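You operate a simulated robot arm through the tools that you are given. There is no shell and no other tool.

You run a simulated robot arm. Do the job below in one go: nothing can be reset, and whatever is moved stays where it is left.

TASK
Rewind the tape to 000, play it and stop between 010 and 020.
Fine: volume at 6; switch the deck on first and leave it on.

Only the result counts: the job must be done as asked and must still hold three seconds after the hand-in. Knocking over, shifting, dropping, spilling or breaking anything else fails it.

THE ROBOT
A 6-joint arm with a two-finger parallel gripper, fixed in place. Base frame: the origin is on the floor under the middle of its stand, x ahead of it, y to its left, z up. Lengths are in mm, angles in degrees, forces in N, time in s.
With the tool pointing down near the work surface it reaches from about 280 to 640 mm from the base axis. Its first joint turns from -115.0 to 115.0 degrees. Payload 3.43 kg.
The tool frame sits at the grasp point between the pads (the TCP): z along the fingers, y along the line on which they close. The tips reach 34 mm beyond it. The gripper opens to 128 mm. The fingers are 24 mm wide and 12 mm thick; the gripper's body (48 by 130 mm) begins 96 mm behind the TCP.
Orientation is that of the tool frame in the base frame, as [roll, pitch, yaw] about the fixed x, y, z axes, in that order (R = Rz(yaw) Ry(pitch) Rx(roll)). With the fingers straight down and closing along the base's y, the tool's x points along the base's -x, its y along +y and its z along -z.

THE INTERFACE
- The arm moves only by the tool nudge_tool. Its argument "series" is one flat list of numbers, 7 for each row, row after row: the turn, a rotation vector about the base's x, y, z in degrees, then the shift along the base's x, y, z in mm, then the gripper command, from -1 (fully open) to 1 (shut), values between in proportion. In form: [rx, ry, rz, dx, dy, dz, claw, rx, ry, rz, dx, dy, dz, claw, ...]. A call has 1 to 20 rows; each row shifts and turns the commanded pose from where the row before left it. A row lasts 0.2 s, in which the tool goes at most 50 mm and 8.6 degrees; a call with a longer step from one row to the next is refused whole, and so is a gripper value outside its range. Where a pose cannot be reached the arm comes as near as it can. A force on the tool above 40 N (or 10 N above the force at the start of the call, whichever is more), or a blocked arm, ends the call early, and 0.2 s more pass. The fingers move at their own pace (about 153 mm/s each) and stop on an object; they squeeze with about 33 N. The grip force told is the motor's: it shows also when the fingers shut on nothing. Time passes only in rows, and 0.2 s behind the last, so rows that do not move let the fingers close. The reply holds the time, the measured pose of the TCP, the force on the tool along the base axes, the opening and the grip force, in the units named above and with some noise, with the torque about the TCP (base axes, N m) and any sound that the robot's microphone picked up, and new pictures: "views" is both (left out), scene, wrist or none.
- Cameras (640 x 400 px; columns grow to the right, rows downward): "scene" is fixed at [56.5, 658.4, 1593.9]; the picture's right is [-0.46, -0.89, 0.00], its down [-0.80, 0.42, -0.42] and it looks along [0.38, -0.19, -0.91] (base axes); focal length 354 px, centre (320, 200). "wrist" rides on the gripper at [76, -11, -160] in the tool frame; the picture's right is [0.15, 0.99, 0.00], its down [-0.88, 0.13, -0.46] and it looks along [-0.45, 0.07, 0.89] (tool axes); focal length 234 px, centre (320, 200). There is no depth. A picture from a camera that has moved, and an enlarged one, comes with that camera's place and axes in the base frame and with its lens. The place of the scene camera against the robot may be out by one fixed shift of up to 25 mm in any direction.
- slide_trunk(by): slides the trunk up (or, below 0, down) by that many mm; the arm rides with it, the base frame stays. It gives what a move gives, with no picture.
- inspect(camera, box): a new picture of the part [left, top, right, bottom] of that camera's present view, enlarged. No time passes.
- close_job(): hands the job in; it is judged then, once.

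Nothing tells you positions but the pictures and the camera data. Unless the task says otherwise, let go and move clear before handing in.

The tools are called after "Emit:" as name(argument=value, ...) on one line, values as JSON. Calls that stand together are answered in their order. nudge_tool: Moves the arm, as the interface text tells. Its arguments: {"type":"object","properties":{"series":{"type":"array","items":{"type":"number"}},"views":{"type":"string","enum":["both","scene","wrist","none"]}},"required":["series"]} The other tools are called the same way: slide_trunk (by) moves the trunk up or down; inspect (camera, box) takes an enlarged picture of a part of a camera's view; close_job () hands the job in.

At the start:

```text
clock: 0.0
position: [144.6, 437.5, 1147.1]
ee_rot: [180.0, 0.0, 180.0]
wrist_force: [-0.2, 0.0, 0.1]
wrist_torque: [0.0, 0.01, 0.0]
width: 128.1
grasp_force: 0.0
trunk travel left (down, up): [-925.0, 65.0]
```

scene: 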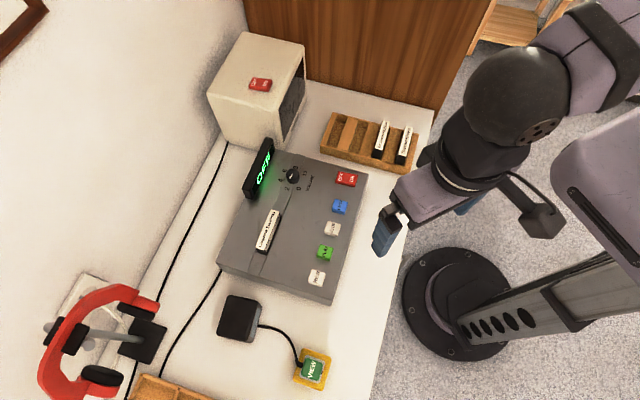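
wrist: 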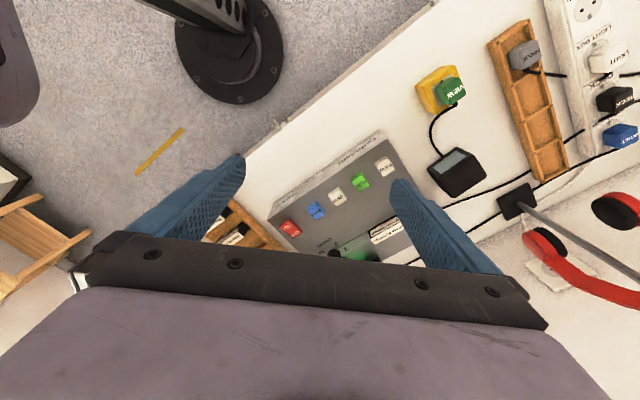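

I see a tape deck on a table with coloured buttons, a volume knob and a display, plus a VIEW button, speaker/box and headphones around it. I'll look closer before moving.

Emit:
inspect(camera="scene", box=[210, 130, 380, 310])

Emit:
inspect(camera="wrist", box=[250, 120, 430, 270])

Emit:
inspect(camera="scene", box=[260, 140, 370, 210])

Emit:
inspect(camera="scene", box=[200, 280, 360, 400])

```text
2.22 times, centred on (295, 220) of scene
camera zoom: at [56.5, 658.4, 1593.9], right [-0.46, -0.89, 0.0], down [-0.8, 0.42, -0.42], along [0.38, -0.19, -0.91], focal length 786 px, centre (376, 156)
```

zoom: 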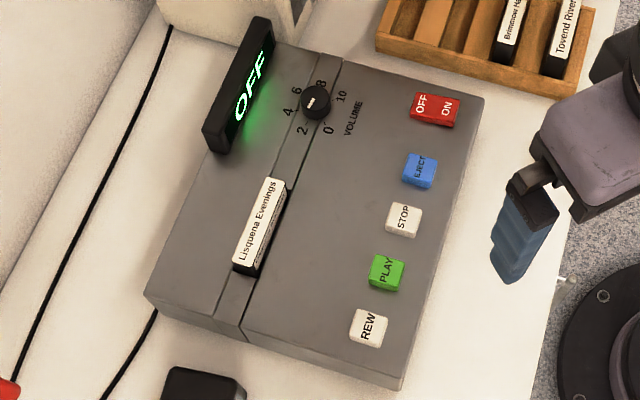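

```text
2.67 times, centred on (340, 195) of wrist
camera zoom: at [68.7, 426.6, 1305.9], right [-0.15, 0.99, 0.0], down [0.88, 0.13, 0.46], along [0.45, 0.07, -0.89], focal length 624 px, centre (267, 213)
```

zoom: 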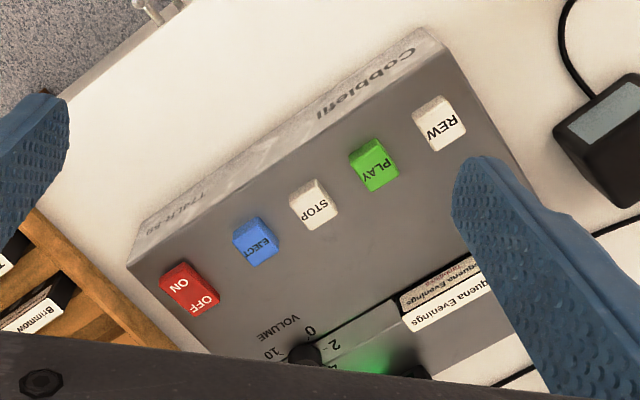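

```text
5.71 times, centred on (315, 175) of scene
camera zoom: at [56.5, 658.4, 1593.9], right [-0.46, -0.89, 0.0], down [-0.8, 0.42, -0.42], along [0.38, -0.19, -0.91], focal length 2022 px, centre (349, 343)
```

zoom: 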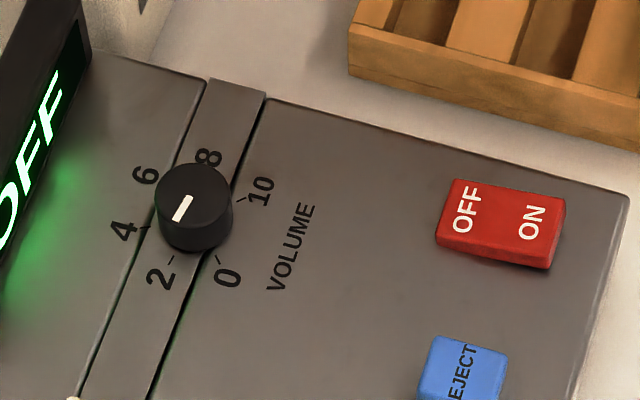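

```text
3.33 times, centred on (280, 340) of scene
camera zoom: at [56.5, 658.4, 1593.9], right [-0.46, -0.89, 0.0], down [-0.8, 0.42, -0.42], along [0.38, -0.19, -0.91], focal length 1180 px, centre (453, -267)
```

zoom: 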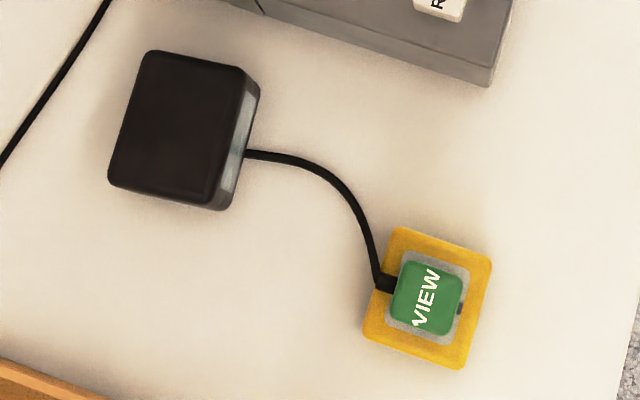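

The deck shows OFF on its display, and the wrist view shows a power strip with labelled plugs. I'll check those labels and the other objects.

Emit:
inspect(camera="wrist", box=[480, 0, 640, 150])

Emit:
inspect(camera="wrist", box=[400, 50, 520, 210])

Emit:
inspect(camera="scene", box=[0, 260, 200, 400])

Emit:
inspect(camera="scene", box=[190, 20, 430, 180])

```text
2.67 times, centred on (560, 75) of wrist
camera zoom: at [68.7, 426.6, 1305.9], right [-0.15, 0.99, 0.0], down [0.88, 0.13, 0.46], along [0.45, 0.07, -0.89], focal length 624 px, centre (-320, 533)
```

zoom: 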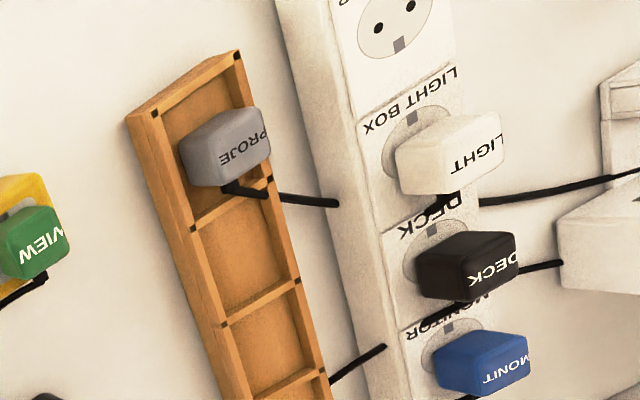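

```text
2.50 times, centred on (460, 130) of wrist
camera zoom: at [68.7, 426.6, 1305.9], right [-0.15, 0.99, 0.0], down [0.88, 0.13, 0.46], along [0.45, 0.07, -0.89], focal length 585 px, centre (-30, 375)
```

zoom: 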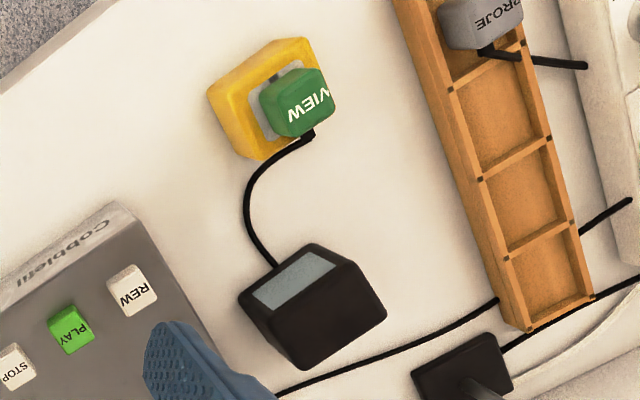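

```text
2.86 times, centred on (100, 330) of scene
camera zoom: at [56.5, 658.4, 1593.9], right [-0.46, -0.89, 0.0], down [-0.8, 0.42, -0.42], along [0.38, -0.19, -0.91], focal length 1011 px, centre (949, -171)
```

zoom: 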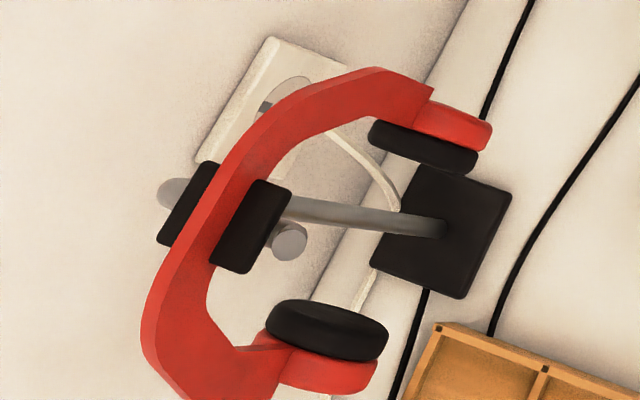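

```text
2.50 times, centred on (310, 100) of scene
camera zoom: at [56.5, 658.4, 1593.9], right [-0.46, -0.89, 0.0], down [-0.8, 0.42, -0.42], along [0.38, -0.19, -0.91], focal length 885 px, centre (345, 450)
```

zoom: 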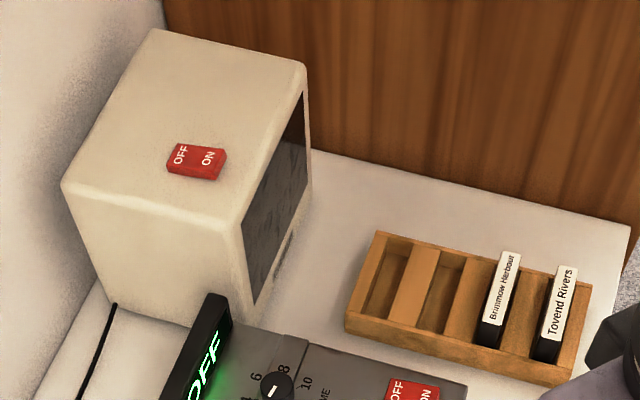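

The deck's plug sits in the DECK socket, and the deck lies turned about 45° with its top at roughly z≈800. I'll shut the gripper and move above the button row to get a second view for triangulation.

Emit:
nudge_tool(series=[0, 0, 0, 40, 10, 0, 1, 0, 0, 0, 40, 10, 0, 1, 0, 0, 0, 40, 10, 0, 1, 0, 0, 0, 40, 10, 0, 1, 0, 0, 0, 0, 0, 0, 1], views="both")

```text
clock: 1.2
position: [304.4, 478.5, 1147.2]
ee_rot: [-180.0, 0.0, 180.0]
wrist_force: [0.0, 0.2, 1.1]
wrist_torque: [0.04, -0.06, 0.0]
width: 0.3
grasp_force: 33.0
trunk travel left (down, up): [-925.0, 65.0]
camera wrist: at [228.1, 466.1, 1306.4], right [-0.15, 0.99, 0.0], down [0.88, 0.13, 0.46], along [0.45, 0.07, -0.89], focal length 234 px, centre (320, 200)
```

scene: 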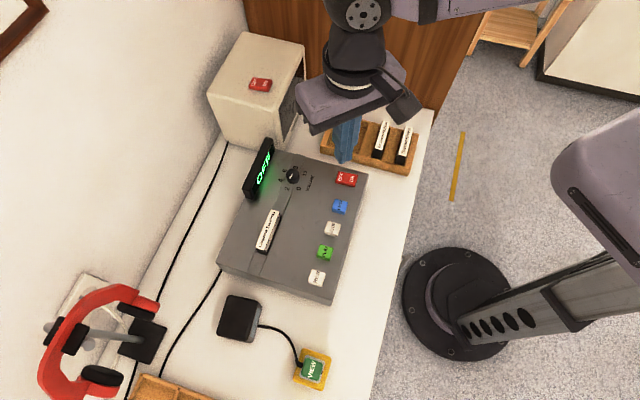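
wrist: 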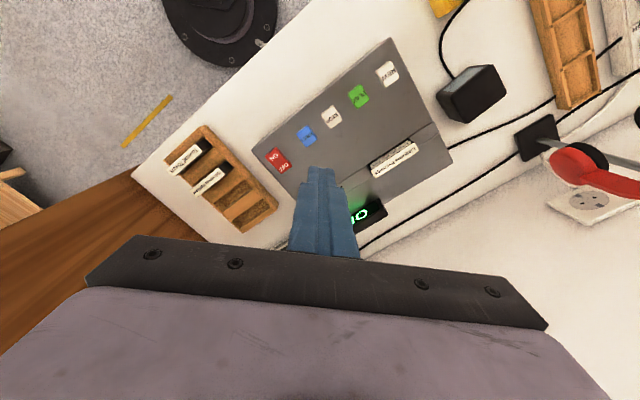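

From two wrist views I get the button tops at z≈859: REW (202, 579), PLAY (241, 538), STOP (282, 500), EJECT (324, 457), rocker (377, 407), and the knob near (433, 516). Next I'll turn the tool 45° to line up with the deck and come down above the ON half of the rocker.

Emit:
nudge_tool(series=[0, 0, 7.5, 10, -13.5, -34, 1, 0, 0, 7.5, 10, -13.5, -34, 1, 0, 0, 7.5, 10, -13.5, -34, 1, 0, 0, 7.5, 10, -13.5, -34, 1, 0, 0, 7.5, 10, -13.5, -34, 1, 0, 0, 7.5, 10, -13.5, -34, 1, 0, 0, 0, 0, 0, 0, 1], views="both")

```text
clock: 2.8
position: [365.8, 399.3, 942.8]
ee_rot: [-180.0, -0.1, -134.9]
wrist_force: [-0.5, 0.8, 0.4]
wrist_torque: [-0.01, -0.05, 0.01]
width: 0.0
grasp_force: 33.2
trunk travel left (down, up): [-925.0, 65.0]
camera wrist: at [319.4, 337.3, 1102.4], right [-0.8, 0.59, 0.0], down [0.53, 0.72, 0.46], along [0.27, 0.37, -0.89], focal length 234 px, centre (320, 200)
```

scene: 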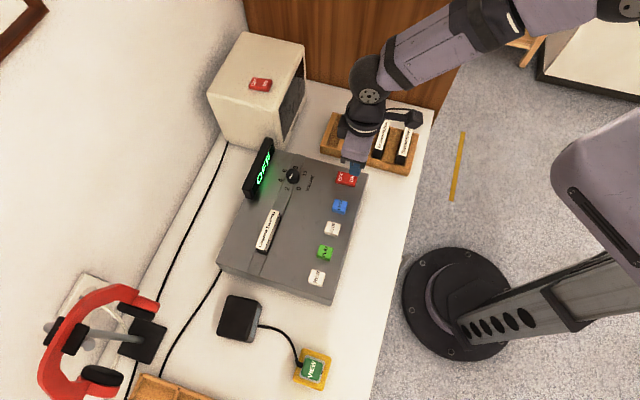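
wrist: 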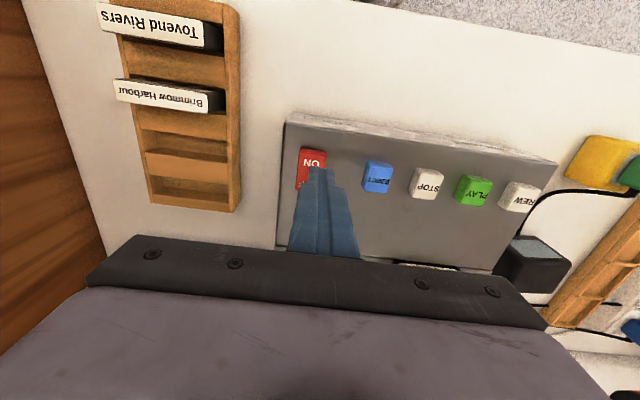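

Emit:
inspect(camera="wrist", box=[260, 110, 420, 230])

Emit:
inspect(camera="scene", box=[300, 130, 420, 220])

```text
3.33 times, centred on (340, 170) of wrist
camera zoom: at [319.4, 337.3, 1102.4], right [-0.8, 0.59, 0.0], down [0.53, 0.72, 0.46], along [0.27, 0.37, -0.89], focal length 781 px, centre (253, 300)
```

zoom: 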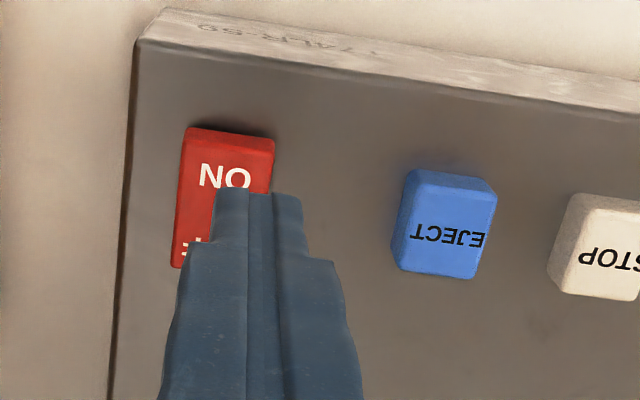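

```text
4.44 times, centred on (360, 175) of scene
camera zoom: at [56.5, 658.4, 1593.9], right [-0.46, -0.89, 0.0], down [-0.8, 0.42, -0.42], along [0.38, -0.19, -0.91], focal length 1573 px, centre (142, 311)
```

zoom: 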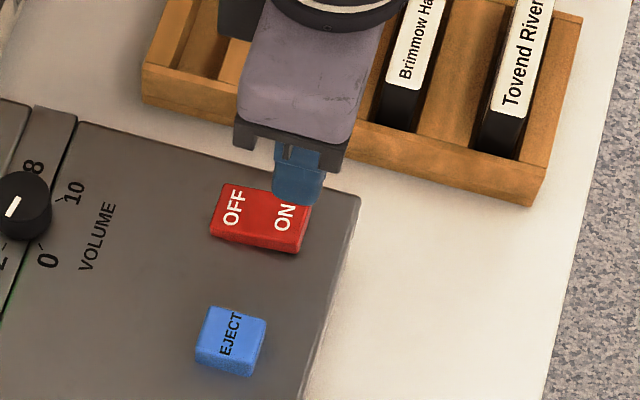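

The ON lettering is at about (373, 396), so I'll shift slightly and descend gently over the ON half, watching for contact.

Emit:
nudge_tool(series=[0, 0, 0, 4, -3.5, -10, 1, 0, 0, 0, 0, 0, -15, 1, 0, 0, 0, 0, 0, -13, 1, 0, 0, 0, 0, 0, -2, 1, 0, 0, 0, 0, 0, -2, 1, 0, 0, 0, 0, 0, -2, 1, 0, 0, 0, 0, 0, 0, 1], views="both")

```text
clock: 4.4
position: [368.7, 393.6, 899.5]
ee_rot: [180.0, 0.1, -135.0]
wrist_force: [-0.2, 0.7, 0.2]
wrist_torque: [0.04, -0.01, 0.02]
width: 0.0
grasp_force: 32.6
trunk travel left (down, up): [-925.0, 65.0]
camera wrist: at [323.1, 331.7, 1058.0], right [-0.8, 0.6, 0.0], down [0.53, 0.71, 0.46], along [0.27, 0.37, -0.89], focal length 234 px, centre (320, 200)
```

scene: 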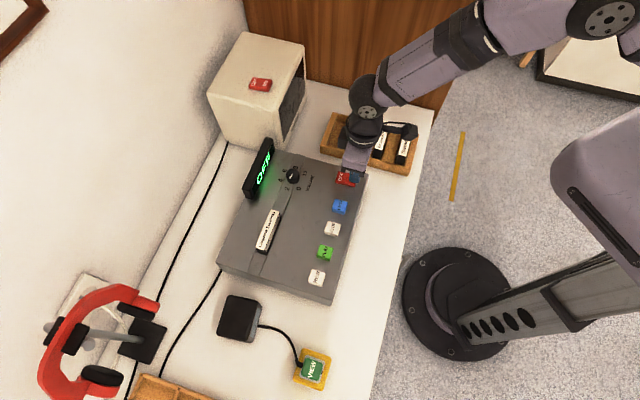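
wrist: 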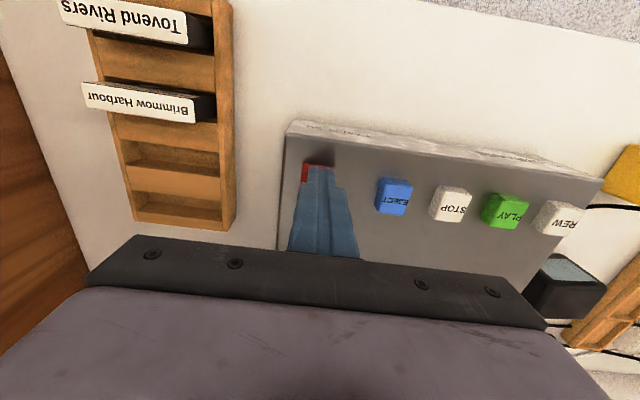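

Emit:
inspect(camera="wrist", box=[270, 120, 390, 210])

Emit:
inspect(camera="scene", box=[310, 140, 400, 210])

```text
4.44 times, centred on (330, 165) of wrist
camera zoom: at [323.1, 331.7, 1058.0], right [-0.8, 0.6, 0.0], down [0.53, 0.71, 0.46], along [0.27, 0.37, -0.89], focal length 1041 px, centre (276, 356)
```

zoom: 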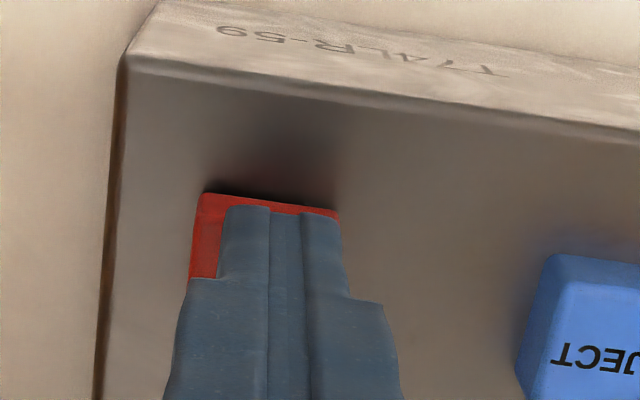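

```text
5.71 times, centred on (355, 175) of scene
camera zoom: at [56.5, 658.4, 1593.9], right [-0.46, -0.89, 0.0], down [-0.8, 0.42, -0.42], along [0.38, -0.19, -0.91], focal length 2022 px, centre (120, 343)
```

zoom: 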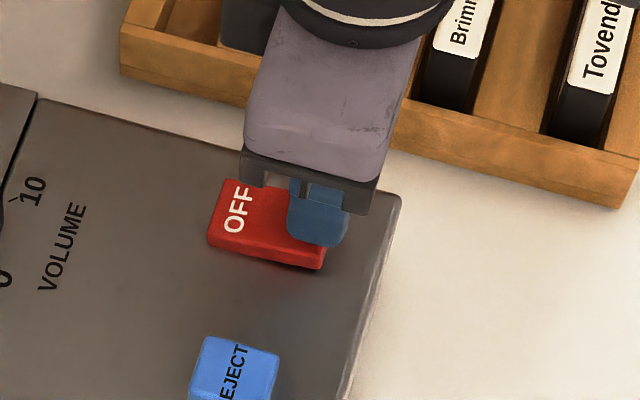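

The tip is over the ON half and just above it. Pressing down in small steps.

Emit:
nudge_tool(series=[0, 0, 0, 1, -1, -2, 1, 0, 0, 0, 0, 0, -2, 1, 0, 0, 0, 0, 0, -2, 1, 0, 0, 0, 0, 0, -2, 1, 0, 0, 0, 0, 0, -2, 1], views="scene")

```text
clock: 5.6
position: [369.9, 392.2, 890.0]
ee_rot: [179.9, 0.0, -135.0]
wrist_force: [-1.9, -1.6, 7.0]
wrist_torque: [0.04, -0.01, -0.02]
width: 0.0
grasp_force: 32.8
trunk travel left (down, up): [-925.0, 65.0]
```

scene: 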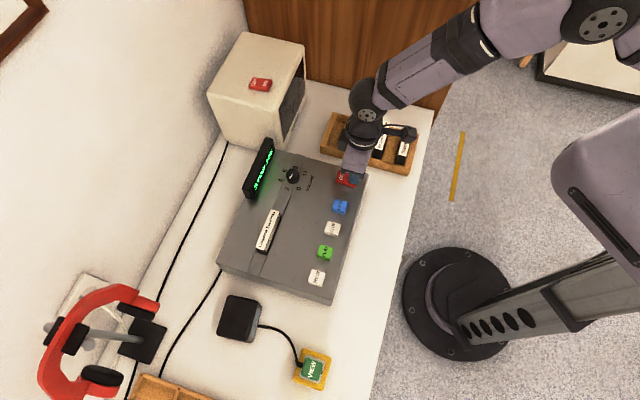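

Emit:
inspect(camera="scene", box=[225, 130, 315, 210])

Emit:
inspect(camera="scene", box=[310, 140, 400, 210])

```text
5.00 times, centred on (270, 170) of scene
camera zoom: at [56.5, 658.4, 1593.9], right [-0.46, -0.89, 0.0], down [-0.8, 0.42, -0.42], along [0.38, -0.19, -0.91], focal length 1769 px, centre (570, 350)
```

zoom: 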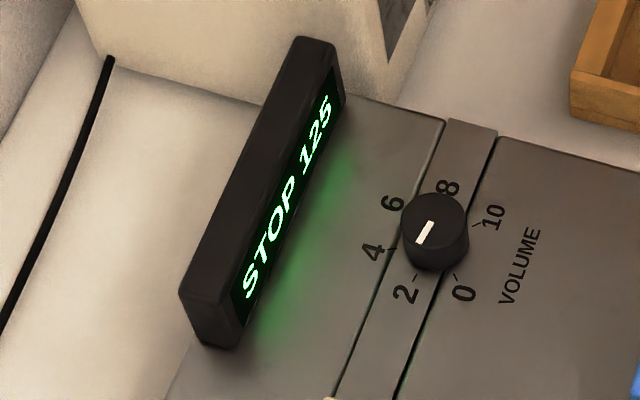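

```text
5.71 times, centred on (355, 175) of scene
camera zoom: at [56.5, 658.4, 1593.9], right [-0.46, -0.89, 0.0], down [-0.8, 0.42, -0.42], along [0.38, -0.19, -0.91], focal length 2022 px, centre (120, 343)
```

zoom: 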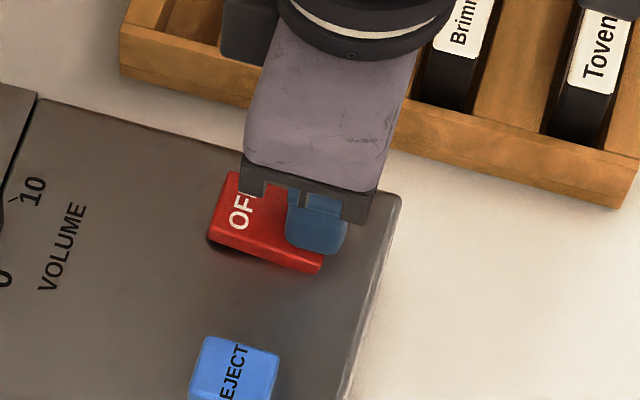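

The display now reads "STOP 125", so the deck is on. I'll lift off and travel above REW with clearance.

Emit:
nudge_tool(series=[0, 0, 0, 0, 0, 20, 1, 0, 0, 0, 0, 0, 25, 1, 0, 0, 0, -28, 31, 0, 1, 0, 0, 0, -28, 31, 0, 1, 0, 0, 0, -28, 31, 0, 1, 0, 0, 0, -28, 31, 0, 1, 0, 0, 0, -28, 31, 0, 1, 0, 0, 0, -28, 31, 0, 1, 0, 0, 0, 0, 0, 0, 1], views="both")

```text
clock: 7.6
position: [201.9, 576.3, 932.4]
ee_rot: [180.0, 0.0, -135.0]
wrist_force: [-1.1, 0.6, -0.9]
wrist_torque: [-0.01, 0.0, -0.01]
width: 0.0
grasp_force: 32.9
trunk travel left (down, up): [-925.0, 65.0]
camera wrist: at [155.5, 514.7, 1092.6], right [-0.8, 0.6, 0.0], down [0.53, 0.71, 0.46], along [0.27, 0.37, -0.89], focal length 234 px, centre (320, 200)
```

scene: 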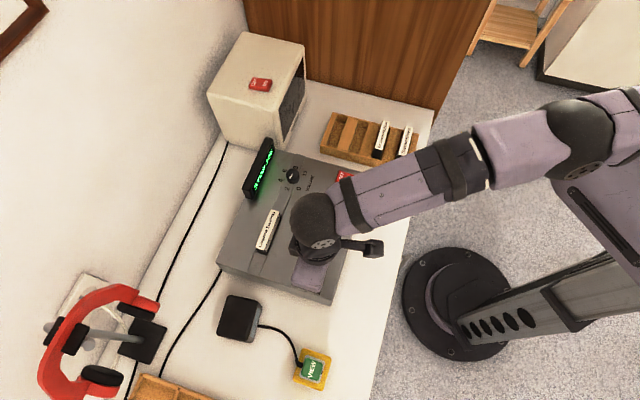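
wrist: 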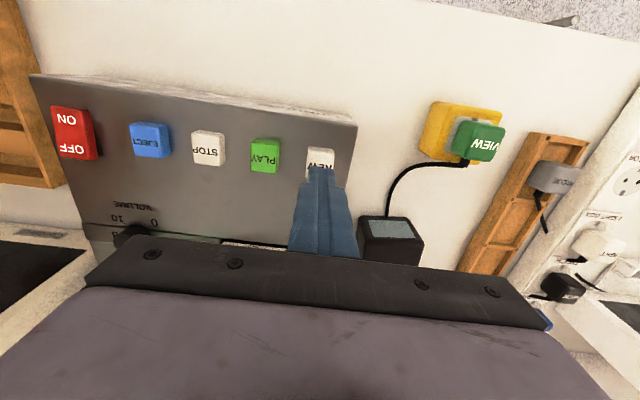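

REW is right below the tip. Descending and pressing it gently.

Emit:
nudge_tool(series=[0, 0, 0, -0.5, 1.5, -15, 1, 0, 0, 0, 0, 0, -15, 1, 0, 0, 0, 0, 0, -3, 1, 0, 0, 0, 0, 0, -2, 1, 0, 0, 0, 0, 0, -2, 1, 0, 0, 0, 0, 0, -2, 1, 0, 0, 0, 0, 0, -2, 1], views="both")

```text
clock: 9.2
position: [200.8, 578.9, 893.2]
ee_rot: [179.9, 0.2, -134.9]
wrist_force: [-0.9, 0.6, 1.3]
wrist_torque: [0.0, 0.0, 0.0]
width: 0.0
grasp_force: 33.0
trunk travel left (down, up): [-925.0, 65.0]
camera wrist: at [155.0, 516.9, 1051.7], right [-0.8, 0.6, 0.0], down [0.53, 0.71, 0.46], along [0.27, 0.37, -0.89], focal length 234 px, centre (320, 200)
```

scene: 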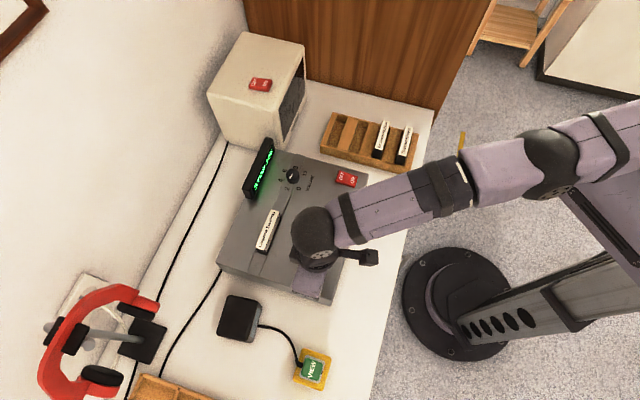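
wrist: 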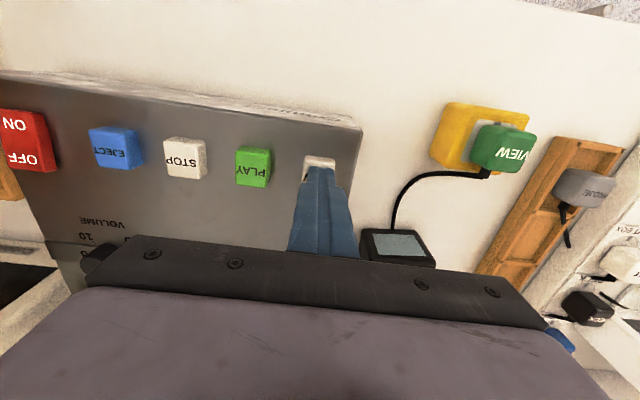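

Contact is about to be made (tip ≈859). I'll press a few millimetres further.

Emit:
nudge_tool(series=[0, 0, 0, 0, 0, -2, 1, 0, 0, 0, 0, 0, -2, 1, 0, 0, 0, 0, 0, -1, 1], views="scene")

Emit:
inspect(camera="scene", box=[225, 130, 315, 210])

```text
clock: 10.0
position: [200.7, 577.6, 888.3]
ee_rot: [180.0, 0.1, -135.0]
wrist_force: [1.1, 0.3, 1.9]
wrist_torque: [0.02, 0.0, -0.01]
width: 0.0
grasp_force: 33.2
trunk travel left (down, up): [-925.0, 65.0]
heard: click
```

scene: 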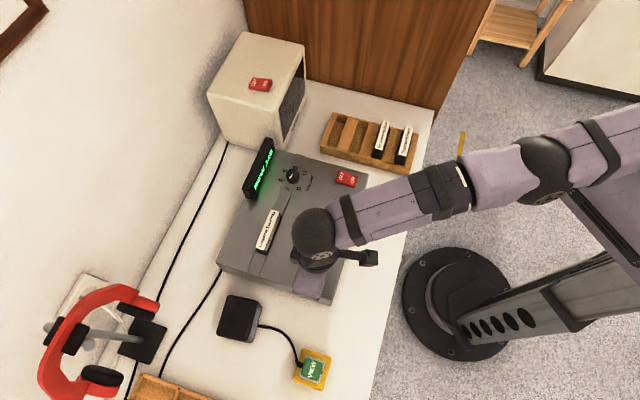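

```text
5.00 times, centred on (270, 170) of scene
camera zoom: at [56.5, 658.4, 1593.9], right [-0.46, -0.89, 0.0], down [-0.8, 0.42, -0.42], along [0.38, -0.19, -0.91], focal length 1769 px, centre (570, 350)
```

zoom: 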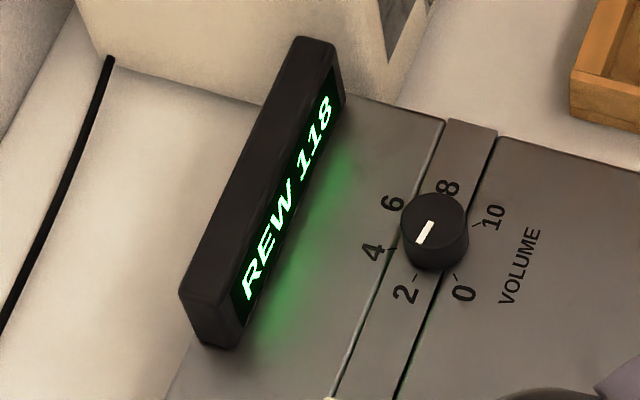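

It clicked and shows "REW 118". I'll lift clear and see whether the rewind carries on by itself.

Emit:
nudge_tool(series=[0, 0, 0, 0, 0, 15, 1, 0, 0, 0, 0, 0, 20, 1, 0, 0, 0, 0, 0, 10, 1, 0, 0, 0, 0, 0, 0, 1], views="scene")

Emit:
inspect(camera="scene", box=[225, 130, 315, 210])

```text
clock: 11.0
position: [201.2, 579.5, 932.3]
ee_rot: [179.9, 0.0, -135.0]
wrist_force: [-1.1, -0.9, -0.2]
wrist_torque: [0.04, 0.01, 0.01]
width: 0.1
grasp_force: 32.8
trunk travel left (down, up): [-925.0, 65.0]
```

scene: 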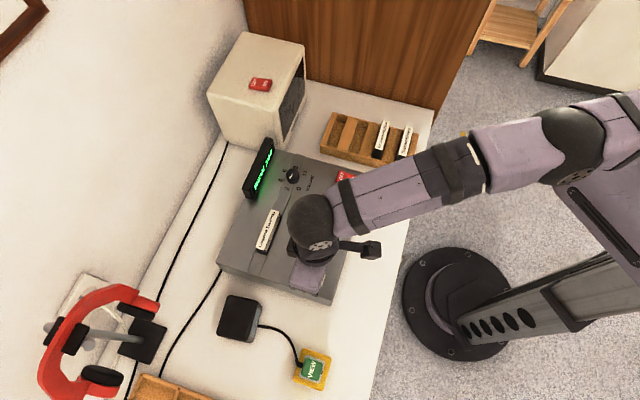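

```text
5.00 times, centred on (270, 170) of scene
camera zoom: at [56.5, 658.4, 1593.9], right [-0.46, -0.89, 0.0], down [-0.8, 0.42, -0.42], along [0.38, -0.19, -0.91], focal length 1769 px, centre (570, 350)
```

zoom: 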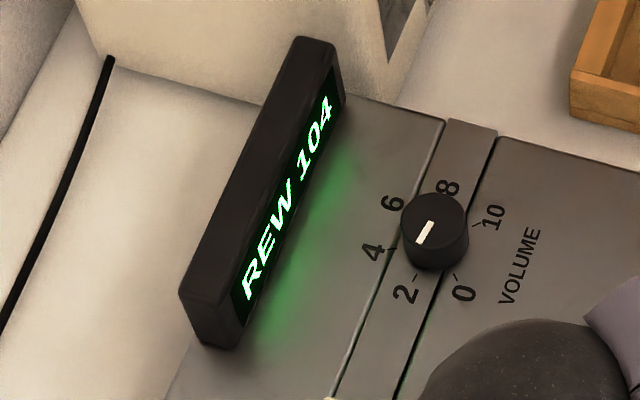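

The rewind runs on by itself at about 14 counts per second, so it needs roughly 7 s more. I take the volume dial to be centred near (439, 519), 54° per 2 units, with the pointer near 2. I'll move high towards the knob to check reach.

Emit:
nudge_tool(series=[0, 0, 0, 0, 0, 30, 1, 0, 0, 0, 33, -17, 20, 1, 0, 0, 0, 33, -17, 0, 1, 0, 0, 0, 33, -17, 0, 1, 0, 0, 0, 33, -17, 0, 1, 0, 0, 0, 33, -17, 0, 1, 0, 0, 0, 33, -17, 0, 1, 0, 0, 0, 0, 0, 0, 1], views="both")

Emit:
inspect(camera="scene", box=[225, 130, 315, 210])

```text
clock: 12.8
position: [399.5, 478.2, 986.1]
ee_rot: [180.0, 0.0, -135.0]
wrist_force: [-0.6, -0.2, 0.6]
wrist_torque: [0.02, -0.01, 0.02]
width: 0.0
grasp_force: 32.5
trunk travel left (down, up): [-925.0, 65.0]
camera wrist: at [353.7, 417.3, 1143.8], right [-0.8, 0.6, 0.0], down [0.53, 0.72, 0.46], along [0.27, 0.37, -0.89], focal length 234 px, centre (320, 200)
```

scene: 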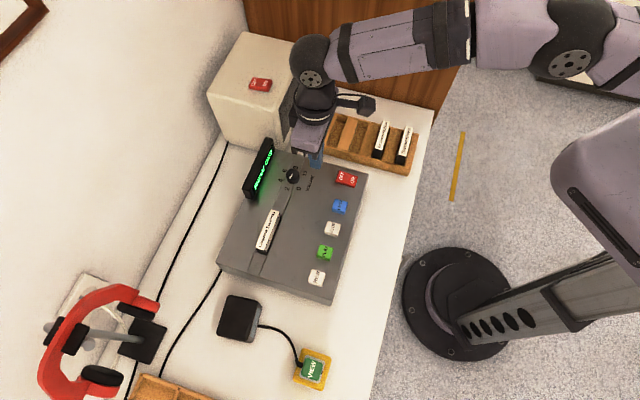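
wrist: 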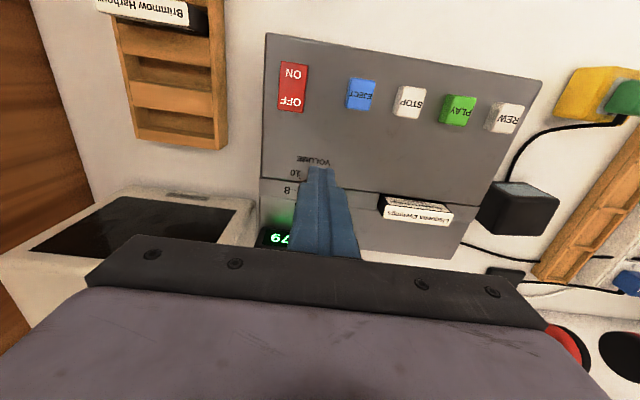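

```text
5.00 times, centred on (270, 170) of scene
camera zoom: at [56.5, 658.4, 1593.9], right [-0.46, -0.89, 0.0], down [-0.8, 0.42, -0.42], along [0.38, -0.19, -0.91], focal length 1769 px, centre (570, 350)
```

zoom: 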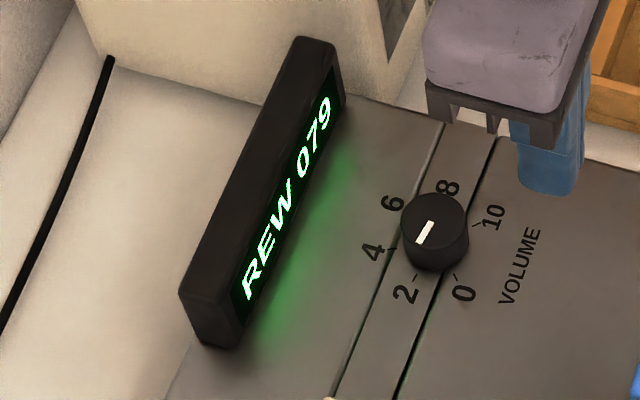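

Counter at 079 and falling; the knob's pointer is near 2. I'll move above the knob and test the −112° turn in free air with the fingers opened to about 50 mm.

Emit:
nudge_tool(series=[0, 0, 0, 20, 20, 0, 0.2, 0, 0, 0, 20, 20, 0, 0.2, 0, 0, -8, 0, 0, 0, 0.2, 0, 0, -8, 0, 0, 0, 0.2, 0, 0, -8, 0, 0, 0, 0.2, 0, 0, -8, 0, 0, 0, 0.2, 0, 0, -8, 0, 0, 0, 0.2, 0, 0, -8, 0, 0, 0, 0.2, 0, 0, -8, 0, 0, 0, 0.2], views="both")

Emit:
inspect(camera="scene", box=[225, 130, 315, 210])

```text
clock: 14.8
position: [410.8, 489.4, 982.4]
ee_rot: [180.0, -0.1, 168.7]
wrist_force: [-0.4, -0.3, -0.6]
wrist_torque: [0.01, 0.0, 0.01]
width: 51.4
grasp_force: 0.0
out of reach, approached as far as the arm can: row 1, 2
trunk travel left (down, up): [-925.0, 65.0]
camera wrist: at [333.4, 492.9, 1141.9], right [0.05, 1.0, 0.0], down [0.89, -0.04, 0.46], along [0.46, -0.02, -0.89], focal length 234 px, centre (320, 200)
```

scene: 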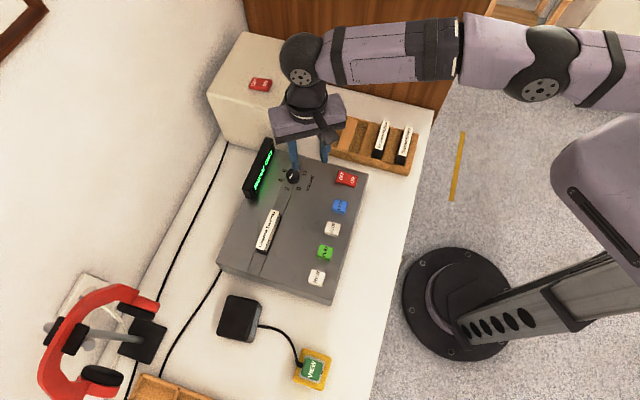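
wrist: 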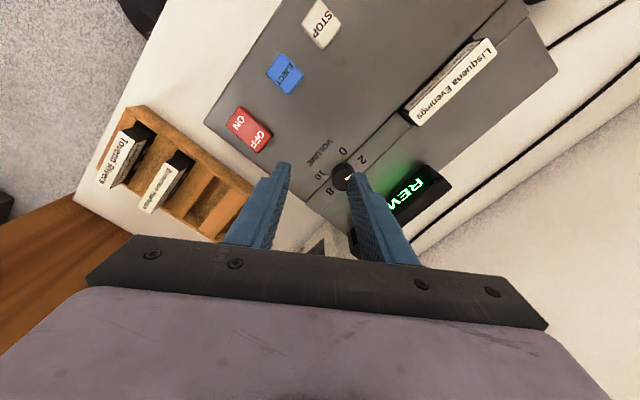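

```text
5.00 times, centred on (270, 170) of scene
camera zoom: at [56.5, 658.4, 1593.9], right [-0.46, -0.89, 0.0], down [-0.8, 0.42, -0.42], along [0.38, -0.19, -0.91], focal length 1769 px, centre (570, 350)
```

zoom: 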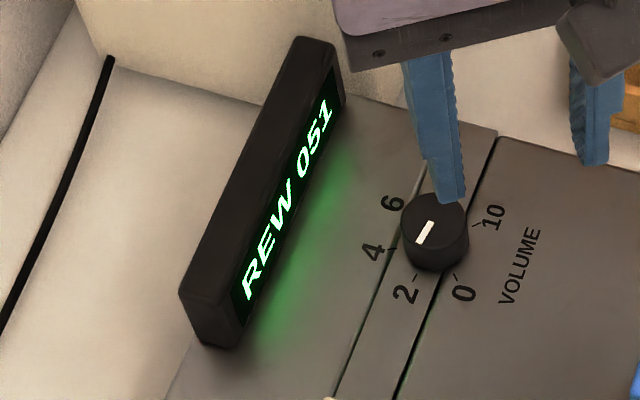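

The tool pointing straight down stops at about 640 mm, while the knob is at about 679 mm, so I will need to tilt the fingers outward. I'll take a close wrist look at the knob from here.

Emit:
inspect(camera="wrist", box=[270, 120, 390, 220])

Emit:
inspect(camera="scene", box=[270, 155, 320, 195])

```text
4.00 times, centred on (330, 170) of wrist
camera zoom: at [333.4, 492.9, 1141.9], right [0.05, 1.0, 0.0], down [0.89, -0.04, 0.46], along [0.46, -0.02, -0.89], focal length 937 px, centre (280, 320)
```

zoom: 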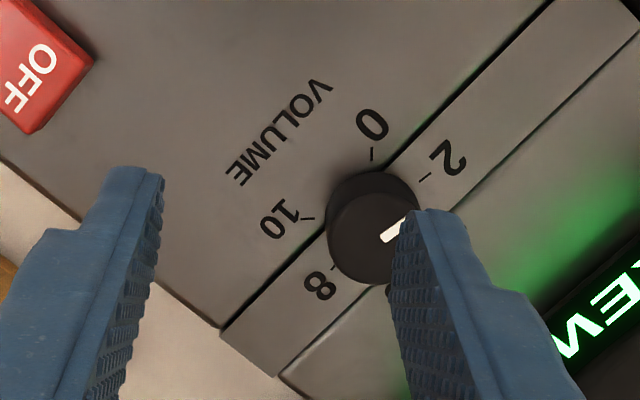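

```text
10.00 times, centred on (295, 175) of scene
camera zoom: at [56.5, 658.4, 1593.9], right [-0.46, -0.89, 0.0], down [-0.8, 0.42, -0.42], along [0.38, -0.19, -0.91], focal length 3538 px, centre (570, 450)
```

zoom: 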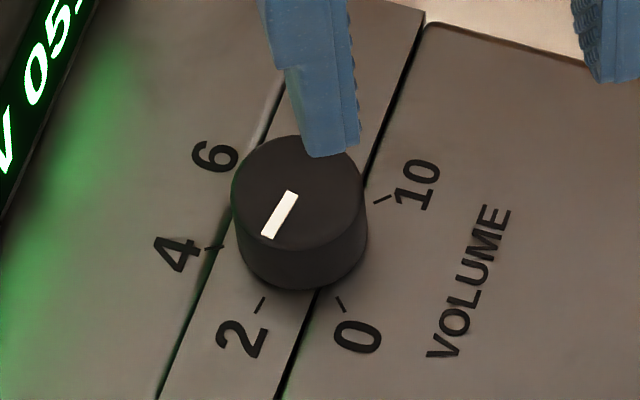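

The knob is about 30 mm across, centred near (446, 518), with its pointer at about 1.9; 6 lies 111° clockwise. I'll turn the tool back to yaw ≈ −102° and tilt it 15° outward, still high above the deck.

Emit:
nudge_tool(series=[0, 0, 8.1, 0, 0, 0, 0.2, 0, 0, 8.1, 0, 0, 0, 0.2, 0, 0, 8.1, 0, 0, 0, 0.2, 0, 0, 8.1, 0, 0, 0, 0.2, 0, 0, 8.1, 0, 0, 0, 0.2, 0, 0, 8.1, 0, 0, 0, 0.2, 0, 0, 8.1, 0, 0, 0, 0.2, 0, 0, 8.1, 0, 0, 0, 0.2, 0, 0, 8.1, 0, 0, 0, 0.2, 0, 0, 8.1, 0, 0, 0, 0.2, 0, 0, 7.8, 0, 0, 0, 0.2, 7.32, -1.62, 0, 0, 0, 0, 0.2, 7.32, -1.62, 0, 0, 0, 0, 0.2, 0, 0, 0, 0, 0, 0, 0.2], views="both")

Emit:
inspect(camera="scene", box=[225, 130, 315, 210])

```text
clock: 17.8
position: [410.1, 488.7, 983.1]
ee_rot: [-179.8, 15.2, -102.1]
wrist_force: [-0.1, 0.2, 0.3]
wrist_torque: [0.0, 0.01, -0.03]
width: 51.4
grasp_force: 0.1
trunk travel left (down, up): [-925.0, 65.0]
camera wrist: at [396.1, 374.4, 1116.8], right [-1.0, 0.07, -0.04], down [0.03, 0.74, 0.67], along [0.08, 0.67, -0.74], focal length 234 px, centre (320, 200)
```

scene: 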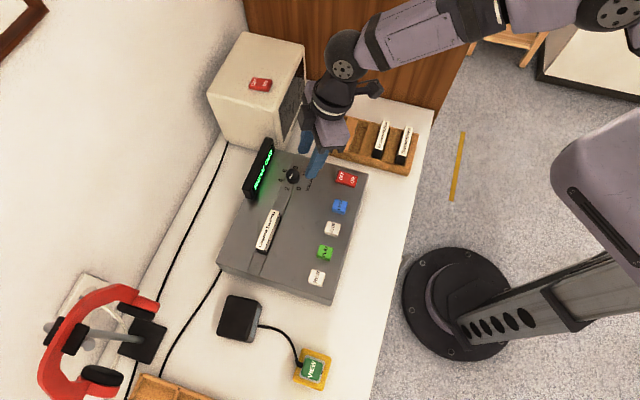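
wrist: 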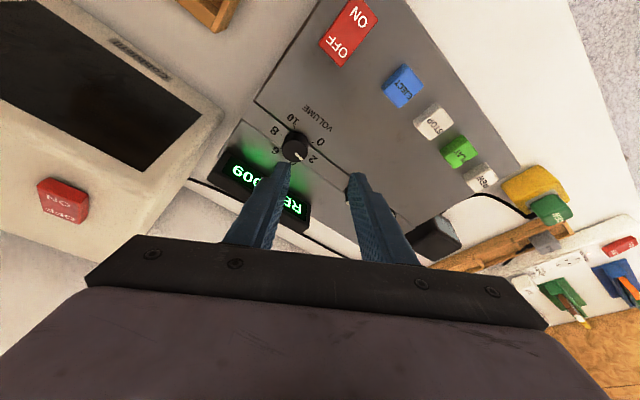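

```text
5.00 times, centred on (270, 170) of scene
camera zoom: at [56.5, 658.4, 1593.9], right [-0.46, -0.89, 0.0], down [-0.8, 0.42, -0.42], along [0.38, -0.19, -0.91], focal length 1769 px, centre (570, 350)
```

zoom: 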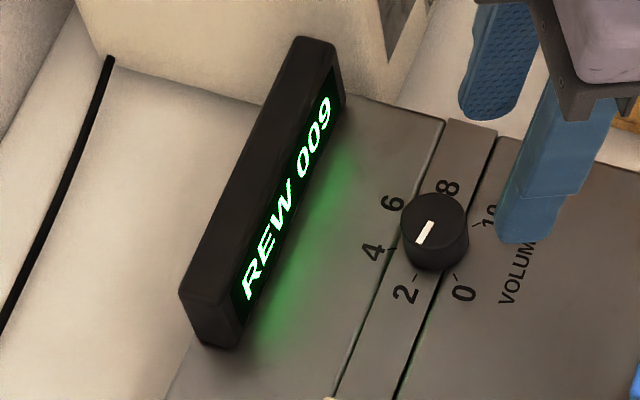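

Emit:
inspect(camera="wrist", box=[240, 90, 360, 190])

```text
4.00 times, centred on (300, 140) of wrist
camera zoom: at [396.1, 374.4, 1116.8], right [-1.0, 0.07, -0.04], down [0.03, 0.74, 0.67], along [0.08, 0.67, -0.74], focal length 937 px, centre (400, 440)
```

zoom: 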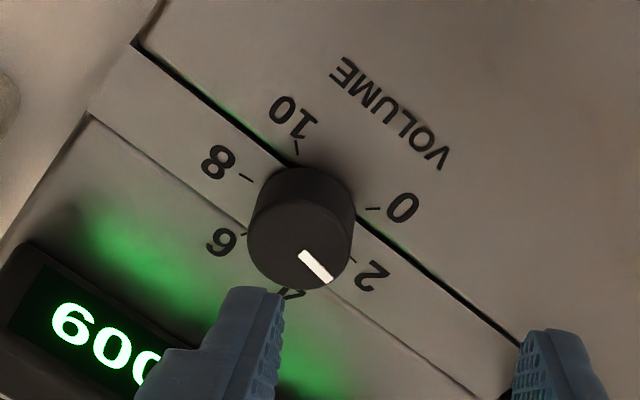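

Two wrist views agree: knob centre (447.7, 518.6), deck top z≈847, knob top z≈865, and the counter is at 009. I'll raise the tool, then lower the trunk by the same amount so that the arm has more horizontal reach.

Emit:
nudge_tool(series=[0, 0, 0, 0, 0, 35, 0.2, 0, 0, 0, 0, 0, 35, 0.2, 0, 0, 0, 0, 0, 30, 0.2, 0, 0, 0, 0, 0, 0, 0.2], views="scene")

Emit:
inspect(camera="scene", box=[225, 130, 315, 210])

```text
clock: 18.8
position: [406.6, 489.0, 1082.3]
ee_rot: [-179.9, 15.1, -102.1]
wrist_force: [-0.2, -0.2, 0.6]
wrist_torque: [-0.02, 0.0, 0.01]
width: 51.4
grasp_force: 0.1
trunk travel left (down, up): [-925.0, 65.0]
```

scene: 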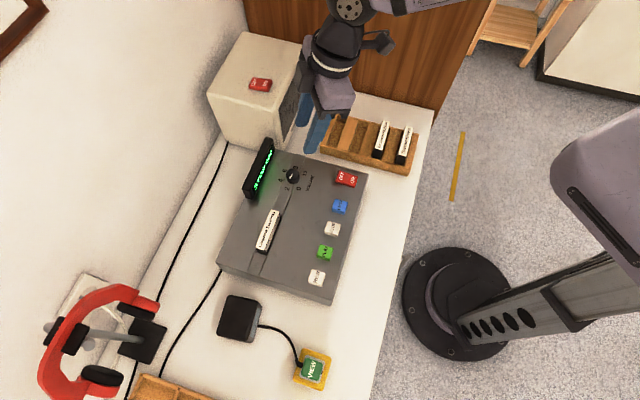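

```text
5.00 times, centred on (270, 170) of scene
camera zoom: at [56.5, 658.4, 1593.9], right [-0.46, -0.89, 0.0], down [-0.8, 0.42, -0.42], along [0.38, -0.19, -0.91], focal length 1769 px, centre (570, 350)
```

zoom: 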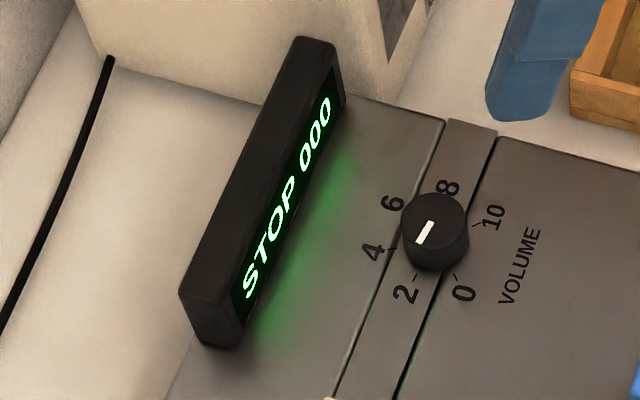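

The rewind finished and stopped by itself: "STOP 000". Now I lower the trunk by 100 mm.

Emit:
slide_trunk(by=-100)

```text
clock: 20.1
position: [407.4, 488.6, 981.4]
ee_rot: [-179.9, 15.0, -102.2]
wrist_force: [-0.4, -0.3, -0.2]
wrist_torque: [0.0, 0.02, -0.01]
width: 51.0
grasp_force: 0.0
trunk travel left (down, up): [-825.0, 165.0]
```

Trunk down 100, pose kept. I'll tilt 5° more (20° total) and go to just above the knob to check the alignment.

Emit:
nudge_tool(series=[4.88, -1.08, 0, 19, 10.6, 0, 0.2, 0, 0, 0, 19.4, 10.7, 0, 0.2, 0, 0, 0, 0, 0, -25, 0.2, 0, 0, 0, 0, 0, -26, 0.2, 0, 0, 0, 0, 0, 0, 0.2], views="both")

Emit:
inspect(camera="wrist", box=[240, 90, 400, 220])

Emit:
inspect(camera="scene", box=[255, 140, 335, 200])

```text
clock: 21.3
position: [446.4, 511.0, 930.1]
ee_rot: [-179.9, 20.0, -102.3]
wrist_force: [-0.4, 0.2, 0.0]
wrist_torque: [0.0, 0.03, 0.03]
width: 51.2
grasp_force: 0.0
trunk travel left (down, up): [-825.0, 165.0]
camera wrist: at [430.0, 386.8, 1054.7], right [-1.0, 0.07, -0.05], down [0.01, 0.68, 0.73], along [0.09, 0.73, -0.68], focal length 234 px, centre (320, 200)
```

scene: 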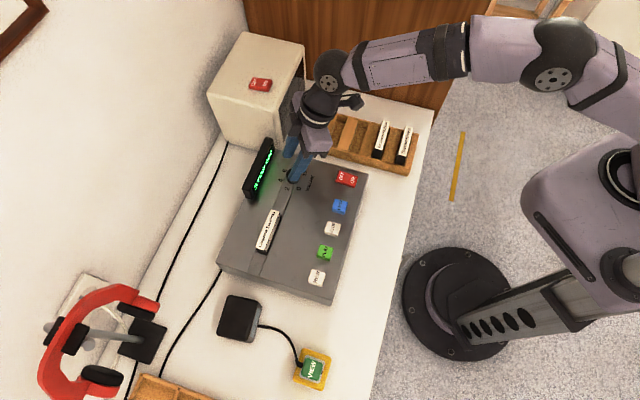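
wrist: 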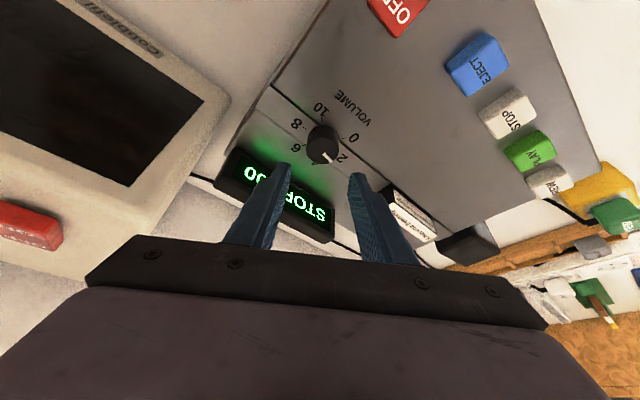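

```text
3.08 times, centred on (320, 155) of wrist
camera zoom: at [430.0, 386.8, 1054.7], right [-1.0, 0.07, -0.05], down [0.01, 0.68, 0.73], along [0.09, 0.73, -0.68], focal length 720 px, centre (320, 338)
```

zoom: 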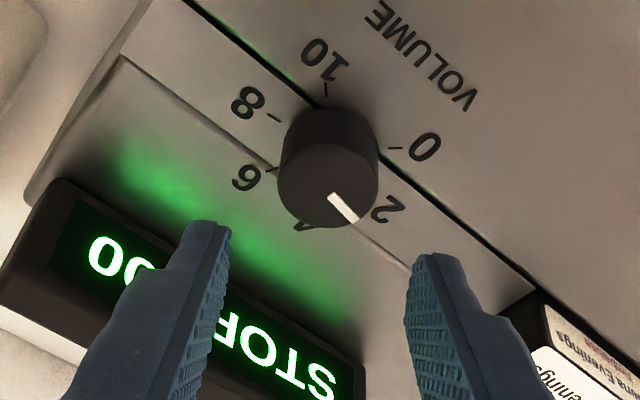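

```text
6.67 times, centred on (295, 170) of scene
camera zoom: at [56.5, 658.4, 1593.9], right [-0.46, -0.89, 0.0], down [-0.8, 0.42, -0.42], along [0.38, -0.19, -0.91], focal length 2359 px, centre (487, 400)
```

zoom: 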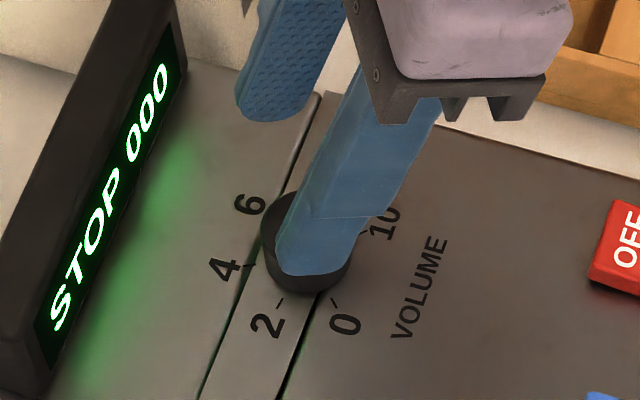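

The knob is centred between the fingers to within about 1 mm. Descending so the tips straddle it, stopping about 3 mm above the deck.

Emit:
nudge_tool(series=[0, 0, 0, 0, -0.7, -20, 0.2, 0, 0, 0, 0, 0, -10, 0.2, 0, 0, 0, 0, 0, -5, 0.2, 0, 0, 0, 0, 0, -4, 0.2, 0, 0, 0, 0, 0, -2, 0.2, 0, 0, 0, 0, 0, -2, 0.2, 0, 0, 0, 0, 0, 0, 0.2], views="both")

Emit:
inspect(camera="wrist", box=[240, 110, 400, 220])

Emit:
inspect(camera="scene", box=[255, 140, 335, 200])

```text
clock: 22.9
position: [444.8, 509.4, 888.3]
ee_rot: [-179.9, 20.1, -102.2]
wrist_force: [-0.6, 0.9, -0.5]
wrist_torque: [0.03, -0.01, 0.0]
width: 51.2
grasp_force: 0.1
trunk travel left (down, up): [-825.0, 165.0]
camera wrist: at [429.1, 384.9, 1011.2], right [-1.0, 0.07, -0.05], down [0.01, 0.68, 0.73], along [0.09, 0.73, -0.68], focal length 234 px, centre (320, 200)
```

scene: 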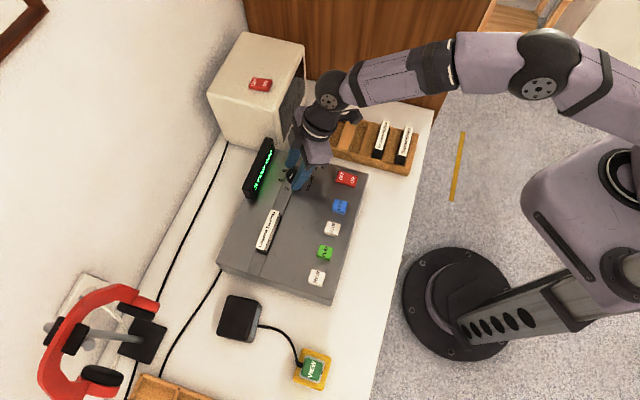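
wrist: 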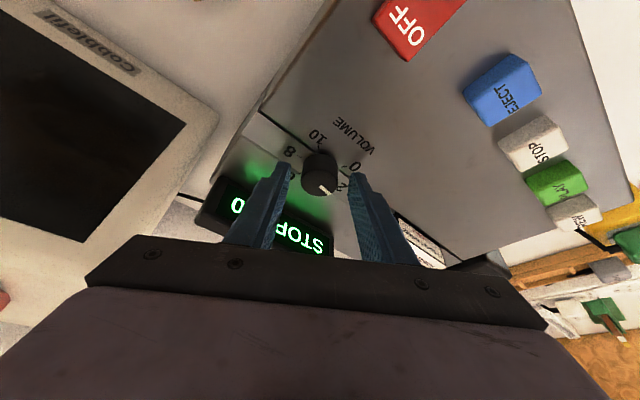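

```text
3.64 times, centred on (320, 165) of wrist
camera zoom: at [429.1, 384.9, 1011.2], right [-1.0, 0.07, -0.05], down [0.01, 0.68, 0.73], along [0.09, 0.73, -0.68], focal length 852 px, centre (320, 327)
```

zoom: 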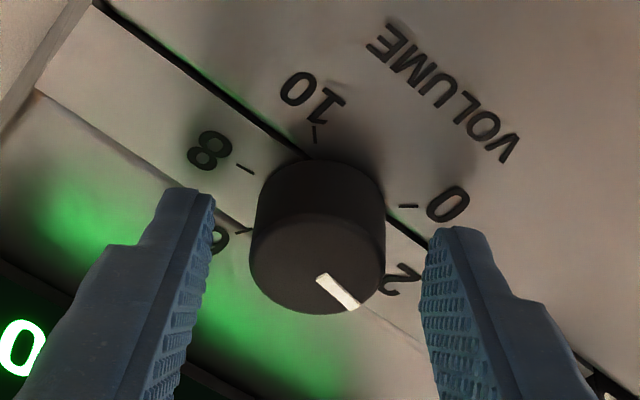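

```text
6.67 times, centred on (295, 170) of scene
camera zoom: at [56.5, 658.4, 1593.9], right [-0.46, -0.89, 0.0], down [-0.8, 0.42, -0.42], along [0.38, -0.19, -0.91], focal length 2359 px, centre (487, 400)
```

zoom: 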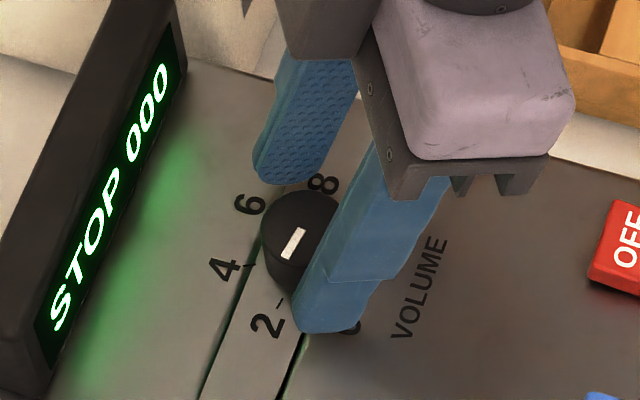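

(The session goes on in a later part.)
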